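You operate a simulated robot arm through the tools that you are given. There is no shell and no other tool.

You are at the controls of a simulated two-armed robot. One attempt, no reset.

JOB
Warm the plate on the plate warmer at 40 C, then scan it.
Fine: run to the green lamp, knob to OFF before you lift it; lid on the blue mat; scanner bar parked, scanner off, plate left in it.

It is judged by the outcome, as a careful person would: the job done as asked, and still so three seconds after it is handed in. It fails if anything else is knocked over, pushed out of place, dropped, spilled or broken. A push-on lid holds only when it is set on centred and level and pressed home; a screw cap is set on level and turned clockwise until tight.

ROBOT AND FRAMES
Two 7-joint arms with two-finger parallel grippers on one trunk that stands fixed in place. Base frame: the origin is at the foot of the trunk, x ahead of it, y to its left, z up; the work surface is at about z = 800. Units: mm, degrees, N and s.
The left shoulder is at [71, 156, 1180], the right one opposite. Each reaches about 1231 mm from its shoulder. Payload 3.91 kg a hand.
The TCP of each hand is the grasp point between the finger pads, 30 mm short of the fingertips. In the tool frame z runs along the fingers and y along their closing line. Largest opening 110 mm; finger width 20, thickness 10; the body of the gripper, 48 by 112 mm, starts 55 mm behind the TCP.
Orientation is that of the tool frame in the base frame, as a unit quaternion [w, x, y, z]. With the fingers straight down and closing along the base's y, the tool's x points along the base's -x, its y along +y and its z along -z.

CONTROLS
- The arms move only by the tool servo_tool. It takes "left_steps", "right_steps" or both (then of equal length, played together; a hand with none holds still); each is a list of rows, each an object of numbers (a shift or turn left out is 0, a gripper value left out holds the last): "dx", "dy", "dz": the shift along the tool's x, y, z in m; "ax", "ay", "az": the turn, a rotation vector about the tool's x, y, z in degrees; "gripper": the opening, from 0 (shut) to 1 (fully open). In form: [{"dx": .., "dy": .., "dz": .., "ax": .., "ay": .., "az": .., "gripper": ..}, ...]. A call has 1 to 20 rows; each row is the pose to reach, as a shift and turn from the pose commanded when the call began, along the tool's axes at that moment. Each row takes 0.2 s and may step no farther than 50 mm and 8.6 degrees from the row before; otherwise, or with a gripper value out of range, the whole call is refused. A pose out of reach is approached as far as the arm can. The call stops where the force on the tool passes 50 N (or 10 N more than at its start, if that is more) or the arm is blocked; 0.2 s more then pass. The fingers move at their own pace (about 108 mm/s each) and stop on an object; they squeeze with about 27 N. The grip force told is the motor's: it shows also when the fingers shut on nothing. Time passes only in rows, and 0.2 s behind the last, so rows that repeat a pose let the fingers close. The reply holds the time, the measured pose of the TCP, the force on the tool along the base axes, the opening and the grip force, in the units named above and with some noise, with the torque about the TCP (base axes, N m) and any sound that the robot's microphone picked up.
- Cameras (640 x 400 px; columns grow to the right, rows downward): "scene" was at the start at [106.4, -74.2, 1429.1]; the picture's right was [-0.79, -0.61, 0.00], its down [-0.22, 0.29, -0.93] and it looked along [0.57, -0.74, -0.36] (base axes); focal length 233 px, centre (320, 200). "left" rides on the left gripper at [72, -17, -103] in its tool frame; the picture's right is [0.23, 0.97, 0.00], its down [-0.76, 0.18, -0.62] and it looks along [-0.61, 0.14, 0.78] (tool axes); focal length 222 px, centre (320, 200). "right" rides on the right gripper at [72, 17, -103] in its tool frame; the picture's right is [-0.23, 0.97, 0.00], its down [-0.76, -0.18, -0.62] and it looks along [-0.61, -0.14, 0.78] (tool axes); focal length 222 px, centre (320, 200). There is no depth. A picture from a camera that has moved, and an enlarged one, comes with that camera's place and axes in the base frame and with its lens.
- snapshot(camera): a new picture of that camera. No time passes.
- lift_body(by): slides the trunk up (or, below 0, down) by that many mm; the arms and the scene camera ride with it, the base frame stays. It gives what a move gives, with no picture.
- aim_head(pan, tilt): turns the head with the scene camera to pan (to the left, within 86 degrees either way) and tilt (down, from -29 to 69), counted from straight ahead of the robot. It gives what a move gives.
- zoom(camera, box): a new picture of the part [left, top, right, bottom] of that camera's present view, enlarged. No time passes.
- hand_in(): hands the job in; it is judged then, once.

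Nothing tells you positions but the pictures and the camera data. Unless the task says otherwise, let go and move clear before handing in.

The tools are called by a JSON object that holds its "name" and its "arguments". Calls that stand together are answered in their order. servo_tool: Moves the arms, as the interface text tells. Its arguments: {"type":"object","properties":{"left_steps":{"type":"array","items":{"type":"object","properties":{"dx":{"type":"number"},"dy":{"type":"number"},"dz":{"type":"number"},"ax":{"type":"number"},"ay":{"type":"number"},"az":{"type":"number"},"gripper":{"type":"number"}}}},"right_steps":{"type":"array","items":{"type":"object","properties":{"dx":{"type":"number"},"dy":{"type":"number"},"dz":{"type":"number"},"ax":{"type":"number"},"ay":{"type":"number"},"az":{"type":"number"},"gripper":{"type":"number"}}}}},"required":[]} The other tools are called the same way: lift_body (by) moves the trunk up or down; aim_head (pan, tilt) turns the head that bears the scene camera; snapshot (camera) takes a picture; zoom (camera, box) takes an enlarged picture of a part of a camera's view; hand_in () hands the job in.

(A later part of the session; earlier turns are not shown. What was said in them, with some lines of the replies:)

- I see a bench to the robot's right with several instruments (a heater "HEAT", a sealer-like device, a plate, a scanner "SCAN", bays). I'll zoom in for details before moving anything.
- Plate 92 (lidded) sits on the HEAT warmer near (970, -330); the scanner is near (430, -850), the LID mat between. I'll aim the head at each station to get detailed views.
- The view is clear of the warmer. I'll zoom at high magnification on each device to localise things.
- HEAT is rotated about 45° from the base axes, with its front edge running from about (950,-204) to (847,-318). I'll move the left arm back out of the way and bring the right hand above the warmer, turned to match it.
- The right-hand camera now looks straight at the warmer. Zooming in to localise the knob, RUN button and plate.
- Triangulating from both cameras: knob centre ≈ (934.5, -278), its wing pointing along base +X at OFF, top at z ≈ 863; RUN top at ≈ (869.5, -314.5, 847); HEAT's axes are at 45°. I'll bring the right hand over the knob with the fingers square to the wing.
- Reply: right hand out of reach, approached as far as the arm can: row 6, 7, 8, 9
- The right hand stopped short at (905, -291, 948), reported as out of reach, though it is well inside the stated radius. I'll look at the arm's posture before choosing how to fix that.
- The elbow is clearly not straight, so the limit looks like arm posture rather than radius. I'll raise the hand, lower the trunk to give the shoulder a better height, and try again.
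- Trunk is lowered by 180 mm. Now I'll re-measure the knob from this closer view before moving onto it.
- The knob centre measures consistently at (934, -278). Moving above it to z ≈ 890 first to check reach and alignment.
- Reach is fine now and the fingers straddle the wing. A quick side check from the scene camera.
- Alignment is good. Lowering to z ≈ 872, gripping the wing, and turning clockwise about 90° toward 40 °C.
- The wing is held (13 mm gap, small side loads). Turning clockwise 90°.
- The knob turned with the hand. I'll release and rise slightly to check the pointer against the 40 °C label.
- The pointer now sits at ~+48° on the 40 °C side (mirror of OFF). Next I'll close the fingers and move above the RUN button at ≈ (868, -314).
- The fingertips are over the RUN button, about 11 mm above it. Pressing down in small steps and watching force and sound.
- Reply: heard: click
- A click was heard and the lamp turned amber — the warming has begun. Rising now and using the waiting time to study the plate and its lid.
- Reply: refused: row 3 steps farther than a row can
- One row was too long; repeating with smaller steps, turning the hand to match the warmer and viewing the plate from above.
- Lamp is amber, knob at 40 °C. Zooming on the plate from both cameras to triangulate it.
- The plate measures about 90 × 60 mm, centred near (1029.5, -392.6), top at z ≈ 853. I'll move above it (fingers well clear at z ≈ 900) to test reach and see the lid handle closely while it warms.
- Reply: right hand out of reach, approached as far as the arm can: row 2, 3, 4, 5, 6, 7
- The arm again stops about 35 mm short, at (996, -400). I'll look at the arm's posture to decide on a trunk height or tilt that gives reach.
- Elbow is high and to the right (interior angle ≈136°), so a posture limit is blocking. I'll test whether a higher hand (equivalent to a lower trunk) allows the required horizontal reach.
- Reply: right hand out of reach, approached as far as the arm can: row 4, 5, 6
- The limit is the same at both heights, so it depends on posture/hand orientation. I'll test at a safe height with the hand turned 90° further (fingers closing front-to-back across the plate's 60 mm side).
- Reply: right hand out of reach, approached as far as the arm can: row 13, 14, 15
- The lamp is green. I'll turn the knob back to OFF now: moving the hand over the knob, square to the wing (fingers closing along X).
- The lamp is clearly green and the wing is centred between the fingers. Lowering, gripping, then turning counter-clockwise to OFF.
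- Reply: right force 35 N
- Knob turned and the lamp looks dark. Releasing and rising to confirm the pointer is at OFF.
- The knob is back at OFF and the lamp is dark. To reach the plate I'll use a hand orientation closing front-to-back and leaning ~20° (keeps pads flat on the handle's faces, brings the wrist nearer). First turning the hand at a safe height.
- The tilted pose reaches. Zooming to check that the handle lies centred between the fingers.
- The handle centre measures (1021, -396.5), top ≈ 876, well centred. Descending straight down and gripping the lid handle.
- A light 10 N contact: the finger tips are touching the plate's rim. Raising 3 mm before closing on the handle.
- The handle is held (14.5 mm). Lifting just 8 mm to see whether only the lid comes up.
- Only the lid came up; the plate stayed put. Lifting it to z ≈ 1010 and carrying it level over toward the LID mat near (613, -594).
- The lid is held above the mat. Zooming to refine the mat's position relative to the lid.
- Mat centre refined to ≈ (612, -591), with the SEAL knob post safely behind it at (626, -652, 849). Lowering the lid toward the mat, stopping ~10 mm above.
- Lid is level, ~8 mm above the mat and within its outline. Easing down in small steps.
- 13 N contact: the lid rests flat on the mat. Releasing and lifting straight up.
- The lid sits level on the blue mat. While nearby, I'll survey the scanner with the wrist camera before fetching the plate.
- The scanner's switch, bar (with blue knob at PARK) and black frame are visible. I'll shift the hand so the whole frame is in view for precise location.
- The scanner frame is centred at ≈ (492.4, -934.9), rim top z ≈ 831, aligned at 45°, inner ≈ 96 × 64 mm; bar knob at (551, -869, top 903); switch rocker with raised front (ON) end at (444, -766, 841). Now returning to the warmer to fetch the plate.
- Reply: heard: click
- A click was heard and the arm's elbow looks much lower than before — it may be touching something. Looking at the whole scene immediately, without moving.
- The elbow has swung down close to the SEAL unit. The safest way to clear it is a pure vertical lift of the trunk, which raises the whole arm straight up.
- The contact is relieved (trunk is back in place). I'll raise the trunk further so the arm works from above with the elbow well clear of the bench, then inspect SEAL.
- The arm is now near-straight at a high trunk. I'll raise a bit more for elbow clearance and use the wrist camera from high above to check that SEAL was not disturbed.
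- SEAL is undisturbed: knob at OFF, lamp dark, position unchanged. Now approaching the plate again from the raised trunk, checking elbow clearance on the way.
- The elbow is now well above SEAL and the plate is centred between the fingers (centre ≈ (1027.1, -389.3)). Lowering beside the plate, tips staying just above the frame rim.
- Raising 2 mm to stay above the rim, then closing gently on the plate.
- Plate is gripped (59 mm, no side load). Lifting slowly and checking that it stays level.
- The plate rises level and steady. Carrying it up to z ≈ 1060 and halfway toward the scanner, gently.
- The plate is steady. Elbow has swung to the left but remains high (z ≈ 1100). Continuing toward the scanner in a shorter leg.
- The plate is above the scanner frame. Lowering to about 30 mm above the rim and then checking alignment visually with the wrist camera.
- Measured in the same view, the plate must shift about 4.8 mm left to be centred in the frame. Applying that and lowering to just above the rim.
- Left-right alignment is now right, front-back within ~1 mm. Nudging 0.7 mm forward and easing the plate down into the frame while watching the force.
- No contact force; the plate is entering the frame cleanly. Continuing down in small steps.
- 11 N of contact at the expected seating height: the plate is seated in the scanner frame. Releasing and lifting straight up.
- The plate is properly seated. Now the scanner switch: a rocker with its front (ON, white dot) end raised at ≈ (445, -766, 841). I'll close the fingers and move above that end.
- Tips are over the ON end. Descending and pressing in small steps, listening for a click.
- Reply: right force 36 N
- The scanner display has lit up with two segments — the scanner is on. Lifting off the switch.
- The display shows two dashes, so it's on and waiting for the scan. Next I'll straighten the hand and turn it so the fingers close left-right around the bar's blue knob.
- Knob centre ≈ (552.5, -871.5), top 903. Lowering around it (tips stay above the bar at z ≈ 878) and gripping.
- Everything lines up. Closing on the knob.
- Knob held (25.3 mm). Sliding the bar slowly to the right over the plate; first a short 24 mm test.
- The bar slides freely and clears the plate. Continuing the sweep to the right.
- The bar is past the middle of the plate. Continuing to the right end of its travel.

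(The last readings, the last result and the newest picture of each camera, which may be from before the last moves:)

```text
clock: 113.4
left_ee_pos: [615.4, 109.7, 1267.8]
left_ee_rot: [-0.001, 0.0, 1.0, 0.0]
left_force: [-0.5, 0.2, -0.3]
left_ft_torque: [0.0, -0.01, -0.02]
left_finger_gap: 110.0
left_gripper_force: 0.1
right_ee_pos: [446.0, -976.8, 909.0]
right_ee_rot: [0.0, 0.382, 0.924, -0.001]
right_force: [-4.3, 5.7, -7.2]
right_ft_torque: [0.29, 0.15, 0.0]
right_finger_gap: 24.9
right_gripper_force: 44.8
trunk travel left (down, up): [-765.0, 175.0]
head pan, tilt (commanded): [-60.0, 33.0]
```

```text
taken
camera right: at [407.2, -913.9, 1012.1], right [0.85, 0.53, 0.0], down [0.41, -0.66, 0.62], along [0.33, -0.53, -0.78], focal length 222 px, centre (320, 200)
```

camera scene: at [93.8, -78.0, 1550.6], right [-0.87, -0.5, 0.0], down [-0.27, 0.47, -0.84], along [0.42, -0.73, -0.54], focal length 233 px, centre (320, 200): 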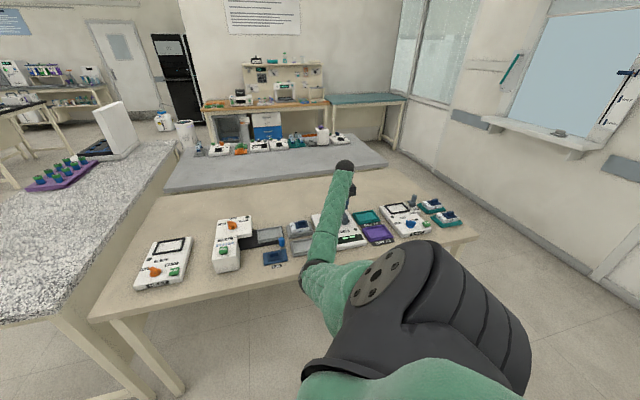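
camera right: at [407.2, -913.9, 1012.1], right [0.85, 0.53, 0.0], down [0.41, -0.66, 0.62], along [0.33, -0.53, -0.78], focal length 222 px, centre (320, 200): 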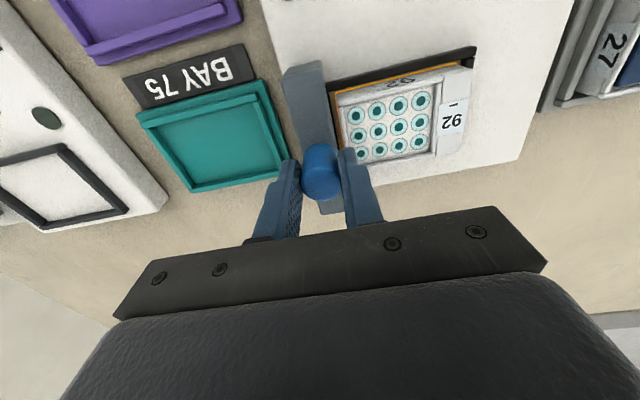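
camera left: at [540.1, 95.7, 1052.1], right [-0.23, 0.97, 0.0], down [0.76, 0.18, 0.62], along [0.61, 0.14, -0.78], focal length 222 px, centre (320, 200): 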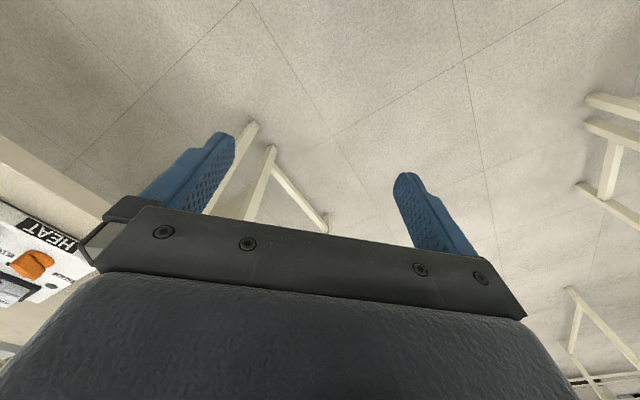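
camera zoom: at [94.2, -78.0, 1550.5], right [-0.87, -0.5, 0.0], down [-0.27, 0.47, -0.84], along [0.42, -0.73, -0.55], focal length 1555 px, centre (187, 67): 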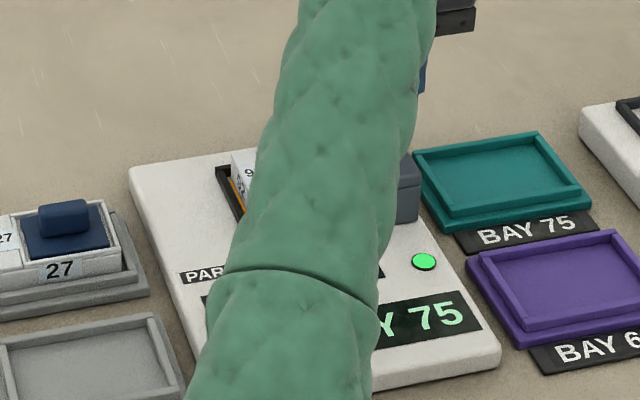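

The lamp turned green and the display reads "BAY 75" — the scan is done (the plate stays here as asked). Now sliding the bar back to PARK.

{"name": "servo_tool", "arguments": {"right_steps": [{"dy": 0.008}, {"dy": 0.016}, {"dy": 0.024}, {"dy": 0.032}, {"dy": 0.04}, {"dy": 0.048}, {"dy": 0.056}, {"dy": 0.064}, {"dy": 0.072}, {"dy": 0.08}, {"dy": 0.088}, {"dy": 0.096}, {"dy": 0.104}, {"dy": 0.112}, {"dy": 0.12}, {"dy": 0.128}, {"dy": 0.136}, {"dy": 0.144}, {"dy": 0.15}, {"dy": 0.151}]}}

{"name": "zoom", "arguments": {"camera": "scene", "box": [300, 190, 380, 250]}}

{"name": "zoom", "arguments": {"camera": "right", "box": [200, 20, 440, 220]}}

```text
clock: 117.6
left_ee_pos: [615.4, 108.1, 1266.0]
left_ee_rot: [0.0, 0.0, 1.0, -0.001]
left_force: [0.5, -0.3, -0.3]
left_ft_torque: [-0.02, 0.01, 0.0]
left_finger_gap: 109.9
left_gripper_force: 0.1
right_ee_pos: [552.3, -871.8, 910.3]
right_ee_rot: [0.0, 0.383, 0.924, 0.0]
right_force: [-18.5, 10.8, -14.5]
right_ft_torque: [0.29, 0.43, -0.06]
right_finger_gap: 25.4
right_gripper_force: 44.9
trunk travel left (down, up): [-765.0, 175.0]
head pan, tilt (commanded): [-60.0, 33.0]
```

```text
6.67 times, centred on (340, 220) of scene
camera zoom: at [93.3, -78.3, 1550.5], right [-0.87, -0.5, 0.0], down [-0.27, 0.47, -0.84], along [0.42, -0.73, -0.55], focal length 1555 px, centre (187, 67)
```

zoom: 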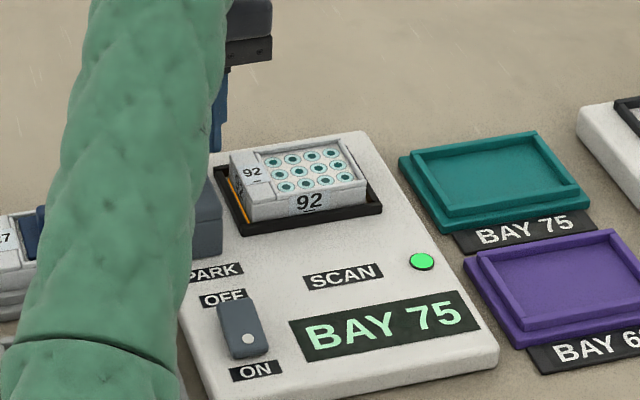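

```text
2.00 times, centred on (320, 120) of right
camera zoom: at [513.7, -807.9, 1012.3], right [0.85, 0.53, 0.0], down [0.41, -0.67, 0.62], along [0.33, -0.53, -0.78], focal length 444 px, centre (320, 360)
```

zoom: 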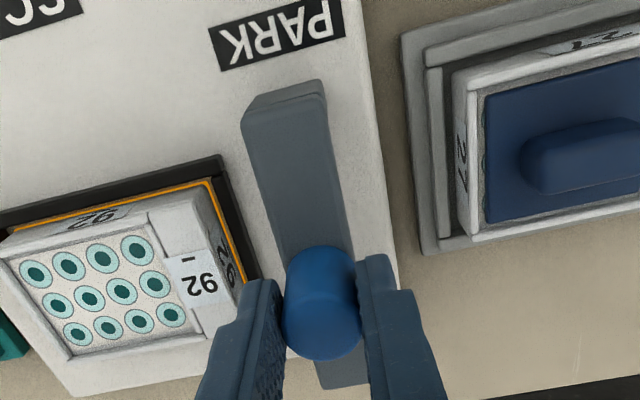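

The bar is back at its starting spot. A small extra nudge left to make sure it is against its park stop.

{"name": "servo_tool", "arguments": {"right_steps": [{"dy": 0.0015}, {"dy": 0.003}, {"dy": 0.003}]}}

```text
clock: 118.4
left_ee_pos: [614.6, 107.0, 1268.6]
left_ee_rot: [0.001, 0.001, 1.0, 0.001]
left_force: [0.0, -0.3, 0.3]
left_ft_torque: [0.01, 0.0, -0.01]
left_finger_gap: 109.8
left_gripper_force: 0.1
right_ee_pos: [551.6, -870.9, 909.3]
right_ee_rot: [0.001, 0.384, 0.923, -0.001]
right_force: [-40.0, -12.0, -9.6]
right_ft_torque: [-0.01, 1.59, -0.17]
right_finger_gap: 25.1
right_gripper_force: 44.7
trunk travel left (down, up): [-765.0, 175.0]
head pan, tilt (commanded): [-60.0, 33.0]
```

It's firmly against the stop (≈37 N reaction). Relaxing, releasing the knob, and rising.

{"name": "servo_tool", "arguments": {"right_steps": [{"dy": -0.003}, {"dy": -0.0035}, {"dy": -0.0035, "gripper": 0.5}, {"dy": -0.0035, "gripper": 0.5}, {"dy": -0.0035, "dz": -0.03}, {"dy": -0.0035, "dz": -0.07}, {"dy": -0.0035, "dz": -0.1}, {"dy": -0.0035, "dz": -0.1}]}}

{"name": "zoom", "arguments": {"camera": "scene", "box": [295, 180, 385, 250]}}

{"name": "snapshot", "arguments": {"camera": "right"}}

```text
clock: 120.2
left_ee_pos: [616.5, 109.0, 1267.2]
left_ee_rot: [-0.001, -0.001, 1.0, 0.0]
left_force: [0.0, 0.7, 0.9]
left_ft_torque: [-0.01, 0.0, 0.02]
left_finger_gap: 110.1
left_gripper_force: 0.0
right_ee_pos: [551.9, -872.3, 1008.0]
right_ee_rot: [0.0, 0.383, 0.924, 0.0]
right_force: [0.1, 0.5, 1.4]
right_ft_torque: [0.03, -0.01, 0.03]
right_finger_gap: 55.1
right_gripper_force: 0.0
trunk travel left (down, up): [-765.0, 175.0]
head pan, tilt (commanded): [-60.0, 33.0]
```

```text
5.71 times, centred on (340, 215) of scene
camera zoom: at [94.5, -77.8, 1550.4], right [-0.87, -0.5, 0.0], down [-0.27, 0.47, -0.84], along [0.42, -0.73, -0.55], focal length 1332 px, centre (206, 114)
```

zoom: 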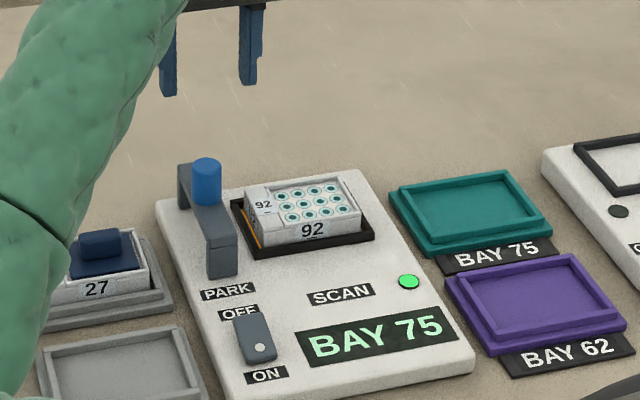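

```text
taken
camera right: at [513.7, -808.8, 1111.8], right [0.85, 0.53, 0.0], down [0.41, -0.66, 0.62], along [0.33, -0.53, -0.78], focal length 222 px, centre (320, 200)
```

right: 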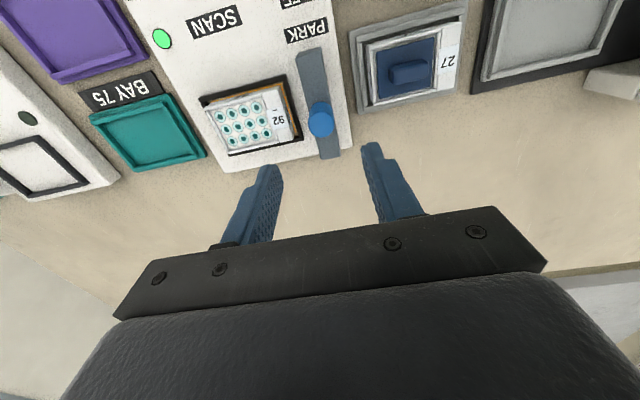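

The bar is parked and the display still shows the result. Now to switch the scanner off: moving over the raised back (OFF) end of the rocker at ≈ (466, -787).

{"name": "servo_tool", "arguments": {"right_steps": [{"dx": 0.024, "dz": 0.005, "gripper": 0.0}, {"dx": 0.048, "dz": 0.02}, {"dx": 0.072, "dz": 0.04}, {"dx": 0.097, "dz": 0.06}, {"dx": 0.121, "dy": -0.0004, "dz": 0.078}, {"dx": 0.121, "dy": -0.0004, "dz": 0.078}]}}

{"name": "snapshot", "arguments": {"camera": "right"}}

{"name": "zoom", "arguments": {"camera": "right", "box": [240, 60, 400, 220]}}

{"name": "zoom", "arguments": {"camera": "scene", "box": [300, 180, 390, 250]}}

```text
clock: 121.6
left_ee_pos: [617.3, 108.2, 1267.4]
left_ee_rot: [0.0, 0.0, 1.0, 0.0]
left_force: [0.2, 0.5, 0.7]
left_ft_torque: [0.01, -0.01, -0.01]
left_finger_gap: 110.2
left_gripper_force: 0.1
right_ee_pos: [465.9, -787.9, 931.8]
right_ee_rot: [-0.001, 0.383, 0.924, 0.0]
right_force: [-0.8, 0.6, 0.0]
right_ft_torque: [-0.06, -0.01, 0.05]
right_finger_gap: 0.1
right_gripper_force: 27.1
trunk travel left (down, up): [-765.0, 175.0]
head pan, tilt (commanded): [-60.0, 33.0]
```

```text
taken
camera right: at [427.5, -723.2, 1033.9], right [0.85, 0.53, 0.0], down [0.41, -0.66, 0.62], along [0.33, -0.53, -0.78], focal length 222 px, centre (320, 200)
```

right: 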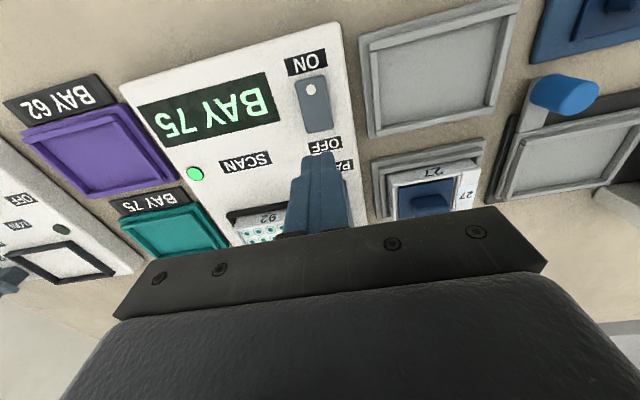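

```text
2.50 times, centred on (320, 140) of right
camera zoom: at [427.5, -723.2, 1033.9], right [0.85, 0.53, 0.0], down [0.41, -0.66, 0.62], along [0.33, -0.53, -0.78], focal length 555 px, centre (320, 350)
```

zoom: 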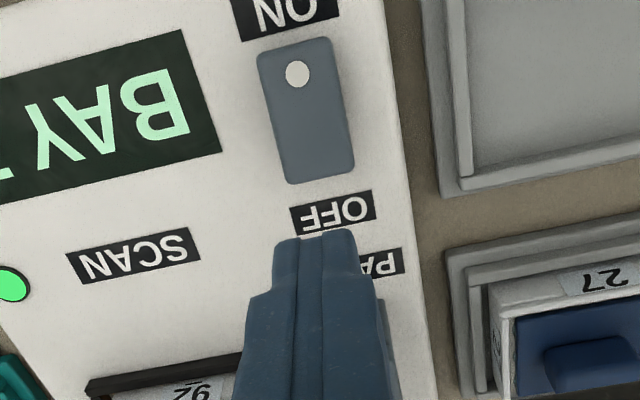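

```text
5.71 times, centred on (345, 215) of scene
camera zoom: at [94.6, -77.8, 1550.5], right [-0.87, -0.5, 0.0], down [-0.27, 0.47, -0.84], along [0.42, -0.73, -0.55], focal length 1332 px, centre (177, 114)
```

zoom: 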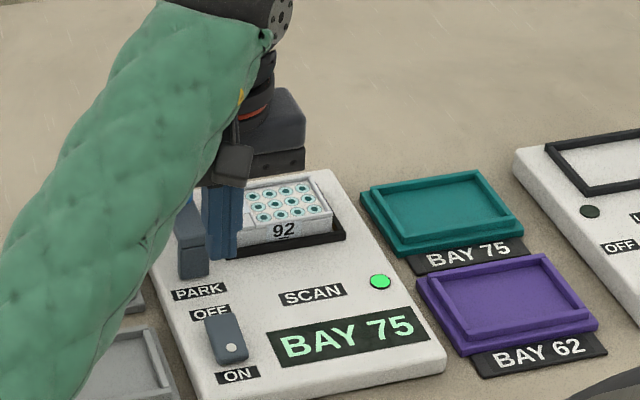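

The rocker's back end is right beneath. Shifting 4 mm forward and pressing it down in small steps.

{"name": "servo_tool", "arguments": {"right_steps": [{"dx": 0.004, "dz": 0.02}, {"dx": 0.004, "dz": 0.042}, {"dx": 0.004, "dz": 0.054}, {"dx": 0.004, "dz": 0.058}, {"dx": 0.004, "dz": 0.061}, {"dx": 0.004, "dz": 0.063}, {"dx": 0.004, "dz": 0.063}]}}

{"name": "zoom", "arguments": {"camera": "scene", "box": [300, 180, 390, 250]}}

```text
clock: 123.2
left_ee_pos: [617.1, 109.3, 1266.1]
left_ee_rot: [-0.001, 0.0, 1.0, 0.0]
left_force: [-0.4, 0.1, 0.9]
left_ft_torque: [0.02, 0.02, 0.0]
left_finger_gap: 109.7
left_gripper_force: 0.0
right_ee_pos: [464.5, -783.0, 868.1]
right_ee_rot: [-0.001, 0.383, 0.924, 0.0]
right_force: [-0.3, -0.8, 0.4]
right_ft_torque: [0.03, 0.02, -0.02]
right_finger_gap: 0.2
right_gripper_force: 27.2
trunk travel left (down, up): [-765.0, 175.0]
head pan, tilt (commanded): [-60.0, 33.0]
```

```text
5.71 times, centred on (345, 215) of scene
camera zoom: at [94.3, -77.6, 1550.5], right [-0.87, -0.5, 0.0], down [-0.27, 0.47, -0.84], along [0.42, -0.73, -0.54], focal length 1332 px, centre (177, 114)
```

zoom: 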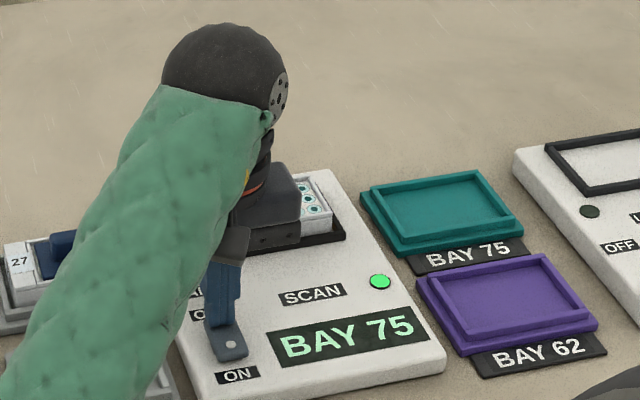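

{"name": "servo_tool", "arguments": {"right_steps": [{"dz": 0.002}, {"dz": 0.004}, {"dz": 0.006}, {"dz": 0.006}]}}

{"name": "zoom", "arguments": {"camera": "scene", "box": [300, 180, 390, 250]}}

```text
clock: 124.2
left_ee_pos: [616.3, 111.1, 1267.4]
left_ee_rot: [0.0, 0.0, 1.0, -0.001]
left_force: [0.4, 0.1, -1.0]
left_ft_torque: [0.02, -0.02, 0.01]
left_finger_gap: 110.2
left_gripper_force: 0.1
right_ee_pos: [464.7, -782.3, 866.1]
right_ee_rot: [0.002, 0.383, 0.924, -0.002]
right_force: [15.2, -19.3, 38.3]
right_ft_torque: [-0.3, -0.22, 0.01]
right_finger_gap: 0.0
right_gripper_force: 27.0
trunk travel left (down, up): [-765.0, 175.0]
head pan, tilt (commanded): [-60.0, 33.0]
```

```text
5.71 times, centred on (345, 215) of scene
camera zoom: at [93.7, -75.9, 1551.2], right [-0.87, -0.5, 0.0], down [-0.27, 0.47, -0.84], along [0.42, -0.73, -0.54], focal length 1332 px, centre (177, 114)
```

zoom: 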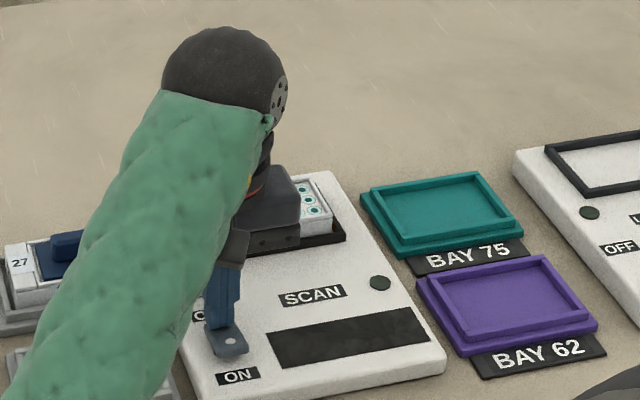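

The display and lamp went dark: scanner is off. Lifting off and moving clear.

{"name": "servo_tool", "arguments": {"right_steps": [{"dz": -0.006}, {"dz": -0.03}, {"dz": -0.065}, {"dz": -0.105}, {"dz": -0.145}, {"dz": -0.185}, {"dz": -0.225}, {"dz": -0.26}, {"dz": -0.26}]}}

{"name": "snapshot", "arguments": {"camera": "right"}}

{"name": "snapshot", "arguments": {"camera": "scene"}}

{"name": "zoom", "arguments": {"camera": "right", "box": [120, 20, 440, 220]}}

```text
clock: 126.2
left_ee_pos: [616.2, 108.2, 1267.6]
left_ee_rot: [-0.001, 0.0, 1.0, 0.0]
left_force: [-0.8, -0.7, 0.0]
left_ft_torque: [0.02, 0.0, 0.01]
left_finger_gap: 110.2
left_gripper_force: 0.1
right_ee_pos: [461.7, -783.5, 1124.4]
right_ee_rot: [-0.001, 0.383, 0.924, 0.0]
right_force: [0.4, 0.2, -0.4]
right_ft_torque: [-0.02, 0.02, -0.05]
right_finger_gap: 0.0
right_gripper_force: 27.3
trunk travel left (down, up): [-765.0, 175.0]
head pan, tilt (commanded): [-60.0, 33.0]
```

```text
taken
camera right: at [424.3, -720.4, 1227.0], right [0.85, 0.53, 0.0], down [0.41, -0.66, 0.62], along [0.33, -0.53, -0.78], focal length 222 px, centre (320, 200)
```

right: 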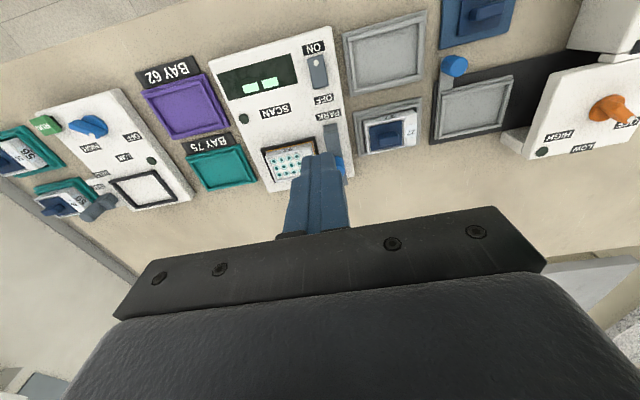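

```text
taken
camera scene: at [94.6, -78.2, 1550.4], right [-0.87, -0.5, 0.0], down [-0.27, 0.47, -0.84], along [0.42, -0.73, -0.55], focal length 233 px, centre (320, 200)
```

scene: 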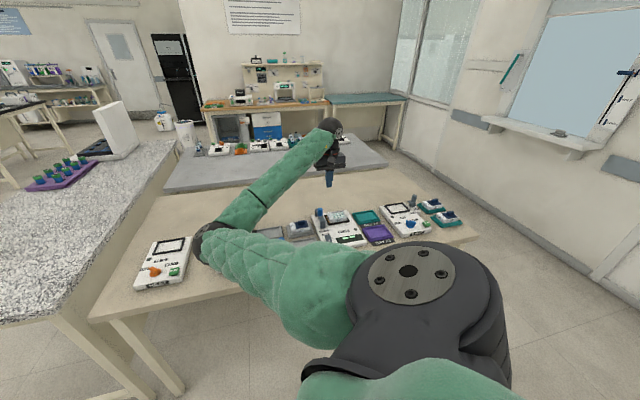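

```text
2.00 times, centred on (280, 120) of right
camera zoom: at [424.3, -720.4, 1227.0], right [0.85, 0.53, 0.0], down [0.41, -0.66, 0.62], along [0.33, -0.53, -0.78], focal length 444 px, centre (400, 360)
```

zoom: 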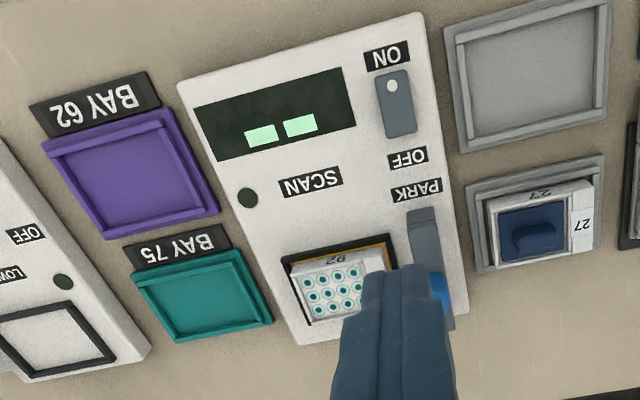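

After lifting, the display shows the two dashes again — the rocker seems to have sprung back to ON. Let me look closely at the switch.

{"name": "zoom", "arguments": {"camera": "right", "box": [290, 30, 350, 110]}}

{"name": "zoom", "arguments": {"camera": "scene", "box": [305, 200, 365, 250]}}

```text
5.00 times, centred on (320, 70) of right
camera zoom: at [424.3, -720.4, 1227.0], right [0.85, 0.53, 0.0], down [0.41, -0.66, 0.62], along [0.33, -0.53, -0.78], focal length 1111 px, centre (320, 850)
```

zoom: 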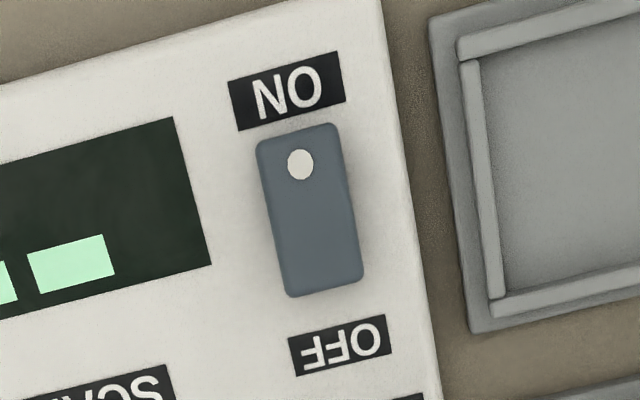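

```text
8.00 times, centred on (335, 225) of scene
camera zoom: at [94.6, -78.2, 1550.4], right [-0.87, -0.5, 0.0], down [-0.27, 0.47, -0.84], along [0.42, -0.73, -0.55], focal length 1866 px, centre (200, 0)
```

zoom: 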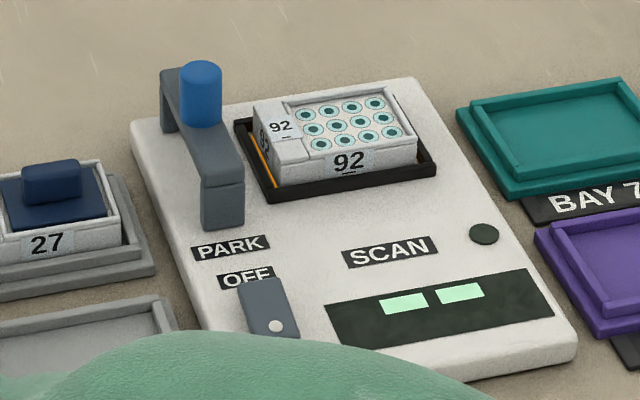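

The rocker's back end is raised again — my flat fingertip was bearing too near the pivot, so it didn't latch. I'll press again further back on the OFF end (centre c + 7 mm). Moving back down to just above it.

{"name": "servo_tool", "arguments": {"right_steps": [{"dx": -0.007, "dz": 0.04}, {"dx": -0.007, "dz": 0.08}, {"dx": -0.007, "dz": 0.12}, {"dx": -0.007, "dz": 0.16}, {"dx": -0.007, "dz": 0.2}, {"dx": -0.007, "dz": 0.235}, {"dx": -0.007, "dz": 0.235}]}}

{"name": "zoom", "arguments": {"camera": "right", "box": [270, 80, 370, 205]}}

{"name": "zoom", "arguments": {"camera": "scene", "box": [305, 200, 365, 250]}}

```text
clock: 127.8
left_ee_pos: [616.8, 110.3, 1266.3]
left_ee_rot: [0.001, 0.0, 1.0, 0.001]
left_force: [0.0, 0.3, -0.5]
left_ft_torque: [0.01, 0.0, 0.0]
left_finger_gap: 110.0
left_gripper_force: 0.1
right_ee_pos: [468.6, -787.7, 887.0]
right_ee_rot: [0.0, 0.383, 0.924, 0.0]
right_force: [-0.3, 0.0, -0.6]
right_ft_torque: [0.0, -0.01, 0.01]
right_finger_gap: 0.2
right_gripper_force: 27.1
trunk travel left (down, up): [-765.0, 175.0]
head pan, tilt (commanded): [-60.0, 33.0]
```

```text
3.20 times, centred on (320, 142) of right
camera zoom: at [430.6, -724.4, 990.9], right [0.85, 0.53, 0.0], down [0.41, -0.66, 0.62], along [0.33, -0.53, -0.78], focal length 711 px, centre (320, 384)
```

zoom: 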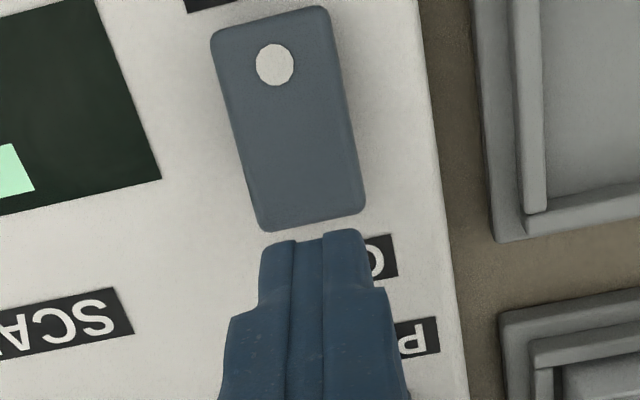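

```text
8.00 times, centred on (335, 225) of scene
camera zoom: at [94.3, -77.3, 1550.5], right [-0.87, -0.5, 0.0], down [-0.27, 0.47, -0.84], along [0.42, -0.73, -0.54], focal length 1866 px, centre (200, 0)
```

zoom: 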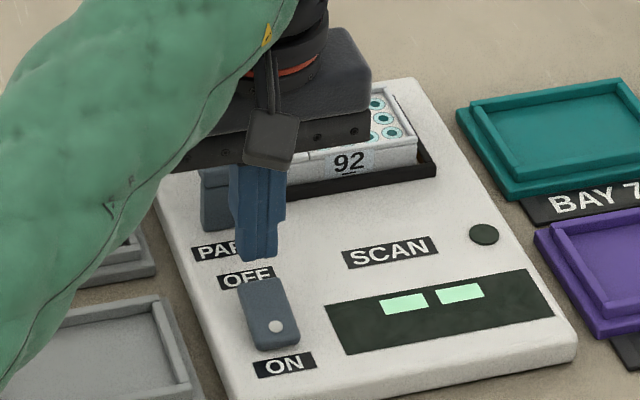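

Tip now overlaps only the rear ~10 mm of the rocker. Pressing down.

{"name": "servo_tool", "arguments": {"right_steps": [{"dz": 0.01}, {"dz": 0.014}, {"dz": 0.017}, {"dz": 0.02}, {"dz": 0.023}, {"dz": 0.025}, {"dz": 0.025}]}}

{"name": "zoom", "arguments": {"camera": "scene", "box": [305, 200, 365, 250]}}

{"name": "zoom", "arguments": {"camera": "right", "box": [270, 80, 370, 205]}}

```text
clock: 129.4
left_ee_pos: [617.8, 111.0, 1267.8]
left_ee_rot: [0.0, 0.0, 1.0, -0.001]
left_force: [0.4, -0.3, 0.7]
left_ft_torque: [0.04, -0.01, 0.02]
left_finger_gap: 109.9
left_gripper_force: 0.0
right_ee_pos: [469.2, -788.9, 864.3]
right_ee_rot: [0.001, 0.382, 0.924, -0.001]
right_force: [6.2, -6.3, 21.9]
right_ft_torque: [-0.03, 0.01, -0.07]
right_finger_gap: 0.1
right_gripper_force: 27.5
trunk travel left (down, up): [-765.0, 175.0]
head pan, tilt (commanded): [-60.0, 33.0]
```

```text
8.00 times, centred on (335, 225) of scene
camera zoom: at [93.7, -76.1, 1550.9], right [-0.87, -0.5, 0.0], down [-0.27, 0.47, -0.84], along [0.42, -0.73, -0.54], focal length 1866 px, centre (200, 0)
```

zoom: 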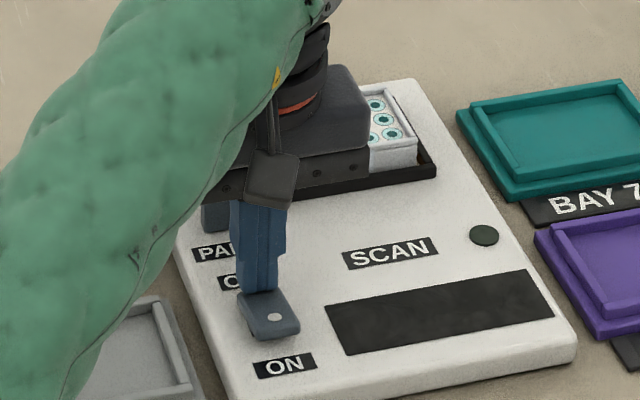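

```text
3.20 times, centred on (320, 142) of right
camera zoom: at [430.0, -724.3, 967.5], right [0.85, 0.53, 0.0], down [0.41, -0.66, 0.63], along [0.33, -0.53, -0.78], focal length 711 px, centre (320, 384)
```

zoom: 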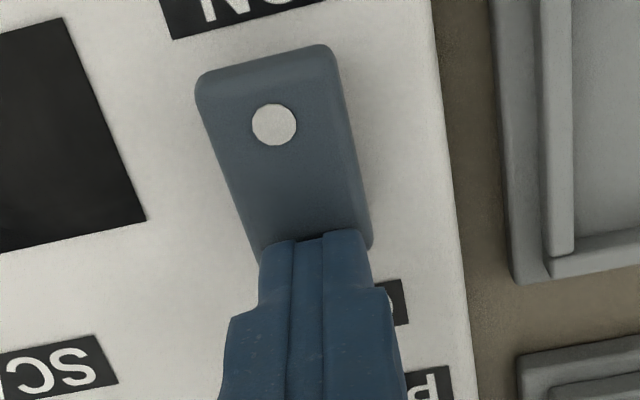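

The rocker has tipped properly this time: front end raised, display dark. Lifting off and checking that it stays.

{"name": "servo_tool", "arguments": {"right_steps": [{"dz": -0.004}, {"dz": -0.02}, {"dz": -0.05}, {"dz": -0.09}, {"dz": -0.13}, {"dz": -0.17}, {"dz": -0.21}, {"dz": -0.25}, {"dz": -0.25}]}}

{"name": "zoom", "arguments": {"camera": "scene", "box": [305, 200, 365, 250]}}

{"name": "zoom", "arguments": {"camera": "right", "box": [120, 20, 440, 220]}}

```text
clock: 131.4
left_ee_pos: [616.2, 108.2, 1266.9]
left_ee_rot: [-0.001, 0.0, 1.0, 0.001]
left_force: [0.1, 0.3, -0.4]
left_ft_torque: [-0.01, 0.04, 0.01]
left_finger_gap: 109.9
left_gripper_force: 0.1
right_ee_pos: [469.6, -790.1, 1112.1]
right_ee_rot: [0.0, 0.383, 0.924, -0.001]
right_force: [0.3, -0.2, 0.0]
right_ft_torque: [0.03, -0.02, -0.01]
right_finger_gap: 0.2
right_gripper_force: 26.8
trunk travel left (down, up): [-765.0, 175.0]
head pan, tilt (commanded): [-60.0, 33.0]
```

```text
8.00 times, centred on (335, 225) of scene
camera zoom: at [94.6, -78.3, 1550.4], right [-0.87, -0.5, 0.0], down [-0.27, 0.47, -0.84], along [0.42, -0.73, -0.55], focal length 1866 px, centre (200, 0)
```

zoom: 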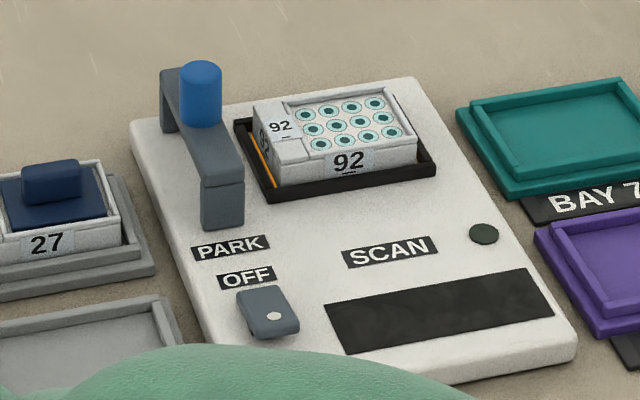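

```text
2.00 times, centred on (280, 120) of right
camera zoom: at [430.7, -725.0, 1214.5], right [0.85, 0.53, 0.0], down [0.41, -0.66, 0.62], along [0.33, -0.53, -0.78], focal length 444 px, centre (400, 360)
```

zoom: 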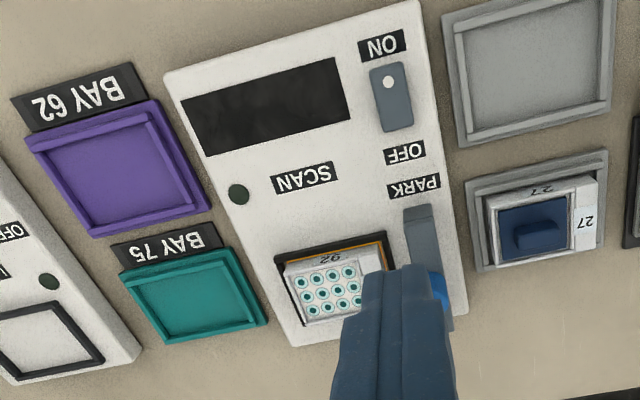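

Scanner is off and stays off, bar parked, plate 92 seated. Now a final check of the rest of the bench (warmer knob, lid on mat, SEAL, other plates).

{"name": "aim_head", "arguments": {"pan": -35, "tilt": 35}}

{"name": "snapshot", "arguments": {"camera": "scene"}}

{"name": "zoom", "arguments": {"camera": "scene", "box": [230, 180, 410, 290]}}

{"name": "snapshot", "arguments": {"camera": "right"}}

```text
clock: 132.3
left_ee_pos: [616.3, 109.2, 1267.7]
left_ee_rot: [0.0, 0.0, 1.0, 0.001]
left_force: [0.6, -0.1, 0.2]
left_ft_torque: [-0.01, 0.02, 0.02]
left_finger_gap: 110.1
left_gripper_force: 0.1
right_ee_pos: [468.8, -788.0, 1111.8]
right_ee_rot: [0.001, 0.383, 0.924, 0.0]
right_force: [0.4, -0.4, -0.5]
right_ft_torque: [0.0, 0.01, -0.02]
right_finger_gap: 0.2
right_gripper_force: 27.0
trunk travel left (down, up): [-765.0, 175.0]
head pan, tilt (commanded): [-35.0, 35.0]
```

```text
taken
camera scene: at [121.8, -51.0, 1547.4], right [-0.57, -0.82, 0.0], down [-0.47, 0.33, -0.82], along [0.67, -0.47, -0.57], focal length 233 px, centre (320, 200)
```

scene: 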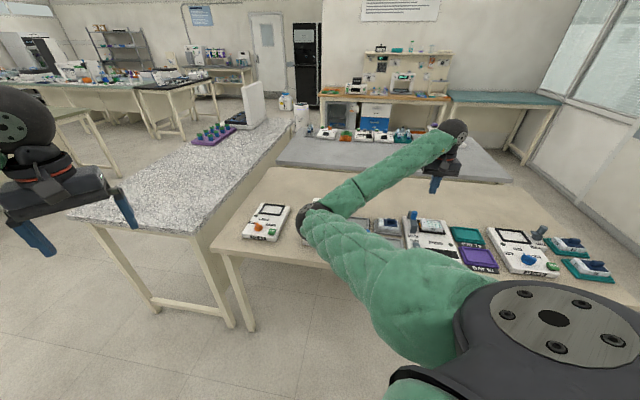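

```text
3.56 times, centred on (320, 235) of scene
camera zoom: at [121.8, -51.0, 1547.4], right [-0.57, -0.82, 0.0], down [-0.47, 0.33, -0.82], along [0.67, -0.47, -0.57], focal length 829 px, centre (320, 76)
```

zoom: 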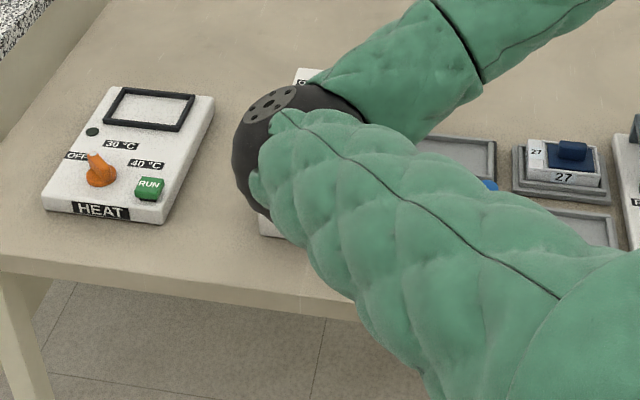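

```text
taken
camera right: at [430.6, -724.4, 1214.7], right [0.85, 0.53, 0.0], down [0.41, -0.66, 0.62], along [0.33, -0.53, -0.78], focal length 222 px, centre (320, 200)
```

right: 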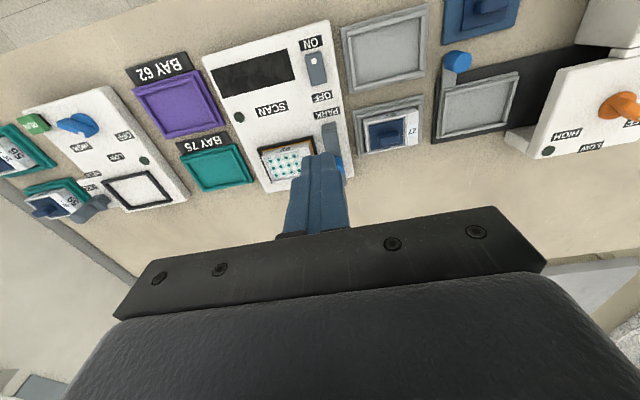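

HEAT is empty with the knob at OFF. I'll raise the hand over the middle of the bench to see SEAL and the mat with the wrist camera as well.

{"name": "servo_tool", "arguments": {"right_steps": [{"dx": -0.002, "dy": 0.0282, "dz": -0.012}, {"dx": -0.004, "dy": 0.0565, "dz": -0.024}, {"dx": -0.006, "dy": 0.0847, "dz": -0.036}, {"dx": -0.008, "dy": 0.113, "dz": -0.048}, {"dx": -0.01, "dy": 0.1412, "dz": -0.06}, {"dx": -0.012, "dy": 0.1694, "dz": -0.068}, {"dx": -0.014, "dy": 0.1977, "dz": -0.076}, {"dx": -0.0159, "dy": 0.2259, "dz": -0.084}, {"dx": -0.0159, "dy": 0.2259, "dz": -0.084}]}}

{"name": "snapshot", "arguments": {"camera": "right"}}

{"name": "zoom", "arguments": {"camera": "right", "box": [240, 0, 560, 200]}}

{"name": "snapshot", "arguments": {"camera": "scene"}}

```text
clock: 134.3
left_ee_pos: [616.3, 108.6, 1266.9]
left_ee_rot: [0.0, 0.001, 1.0, 0.0]
left_force: [-0.5, -0.6, 0.6]
left_ft_torque: [0.0, -0.01, -0.01]
left_finger_gap: 110.0
left_gripper_force: 0.1
right_ee_pos: [639.4, -639.2, 1195.2]
right_ee_rot: [0.0, 0.383, 0.924, 0.0]
right_force: [0.8, -0.2, 0.0]
right_ft_torque: [-0.01, 0.0, 0.02]
right_finger_gap: 0.1
right_gripper_force: 27.4
trunk travel left (down, up): [-765.0, 175.0]
head pan, tilt (commanded): [-35.0, 35.0]
```

```text
taken
camera right: at [600.7, -576.2, 1297.6], right [0.85, 0.53, 0.0], down [0.41, -0.66, 0.62], along [0.33, -0.53, -0.78], focal length 222 px, centre (320, 200)
```

right: 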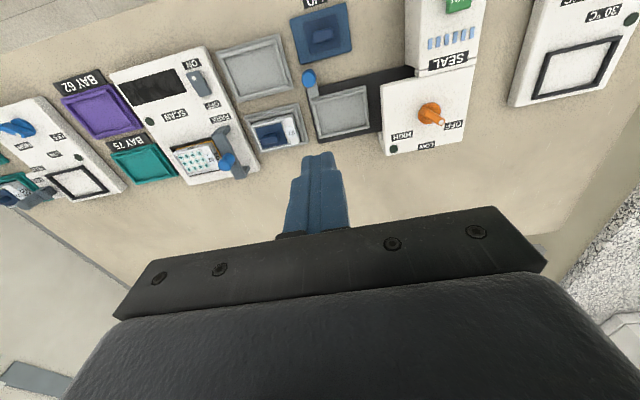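

```text
2.00 times, centred on (400, 100) of right
camera zoom: at [600.7, -576.2, 1297.6], right [0.85, 0.53, 0.0], down [0.41, -0.66, 0.62], along [0.33, -0.53, -0.78], focal length 444 px, centre (160, 400)
```

zoom: 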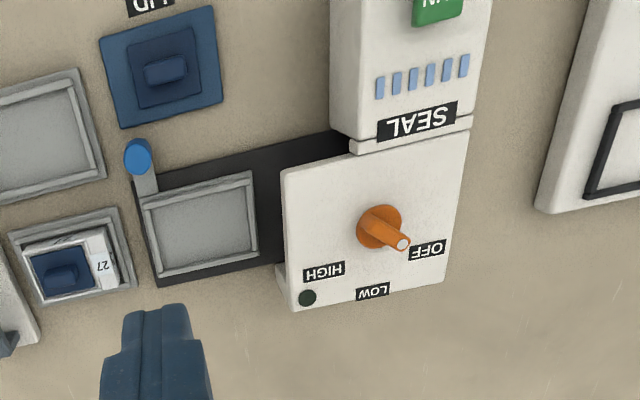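

```text
taken
camera scene: at [121.8, -51.6, 1547.4], right [-0.57, -0.82, 0.0], down [-0.47, 0.33, -0.82], along [0.67, -0.47, -0.57], focal length 233 px, centre (320, 200)
```

scene: 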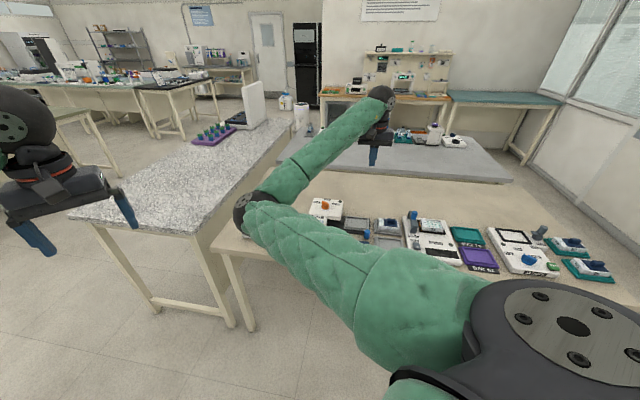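

{"name": "zoom", "arguments": {"camera": "right", "box": [100, 40, 280, 200]}}

{"name": "zoom", "arguments": {"camera": "scene", "box": [380, 190, 480, 280]}}

```text
2.50 times, centred on (190, 120) of right
camera zoom: at [600.7, -576.2, 1297.6], right [0.85, 0.53, 0.0], down [0.41, -0.66, 0.62], along [0.33, -0.53, -0.78], focal length 555 px, centre (645, 400)
```

zoom: 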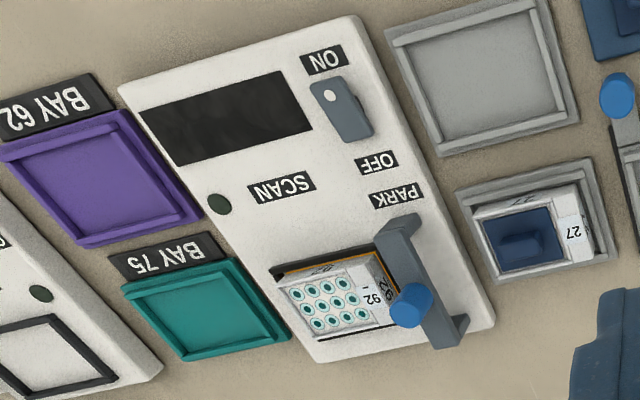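

```text
4.44 times, centred on (430, 235) of scene
camera zoom: at [121.8, -51.6, 1547.4], right [-0.57, -0.82, 0.0], down [-0.47, 0.33, -0.82], along [0.67, -0.47, -0.57], focal length 1036 px, centre (-169, 44)
```

zoom: 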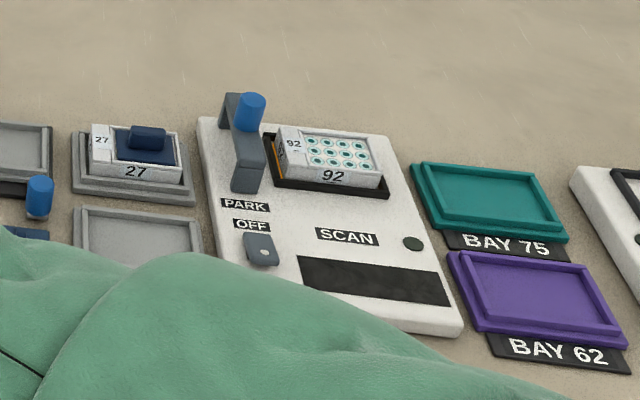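

Everything is as asked. Plate 92 was warmed to the green lamp, and the warmer knob is at OFF. The lid sits on the blue mat. The plate was scanned (the display read "BAY 75") and stays in the scanner, with the bar parked and the scanner off. Both hands are clear, so I'm handing in.

The arm did brush against the SEAL unit area once and a click was heard. On inspection SEAL's knob is at OFF, its lamp is dark and it has not visibly moved.

{"name": "hand_in", "arguments": {}}

```text
The job is handed in.
```

The job is handed in: plate 92 was warmed at 40 °C until the green lamp, then scanned, and it is still in the scanner.

- **Warmer:** I turned the knob to OFF before lifting the plate. The lamp is dark.
- **Lid:** It sits flat on the blue mat.
- **Scan:** The scanner lamp went green and the display read "BAY 75".
- **Scanner now:** The bar is parked against its stop and the scanner is off.

Two things went less cleanly than I wanted:

- **SEAL unit:** While I moved back to the warmer, the right arm's elbow swung low and pressed on something near SEAL, and I heard a click. That was probably its RUN button. I lifted the arm straight off. Afterwards SEAL's knob was still at OFF, its lamp was dark, and I could see no shift in its position.
- **Scanner switch:** My first press to OFF did not hold, so the scanner came back on with its display cleared. A second press further back held. I did not rescan, because the first scan had already finished.
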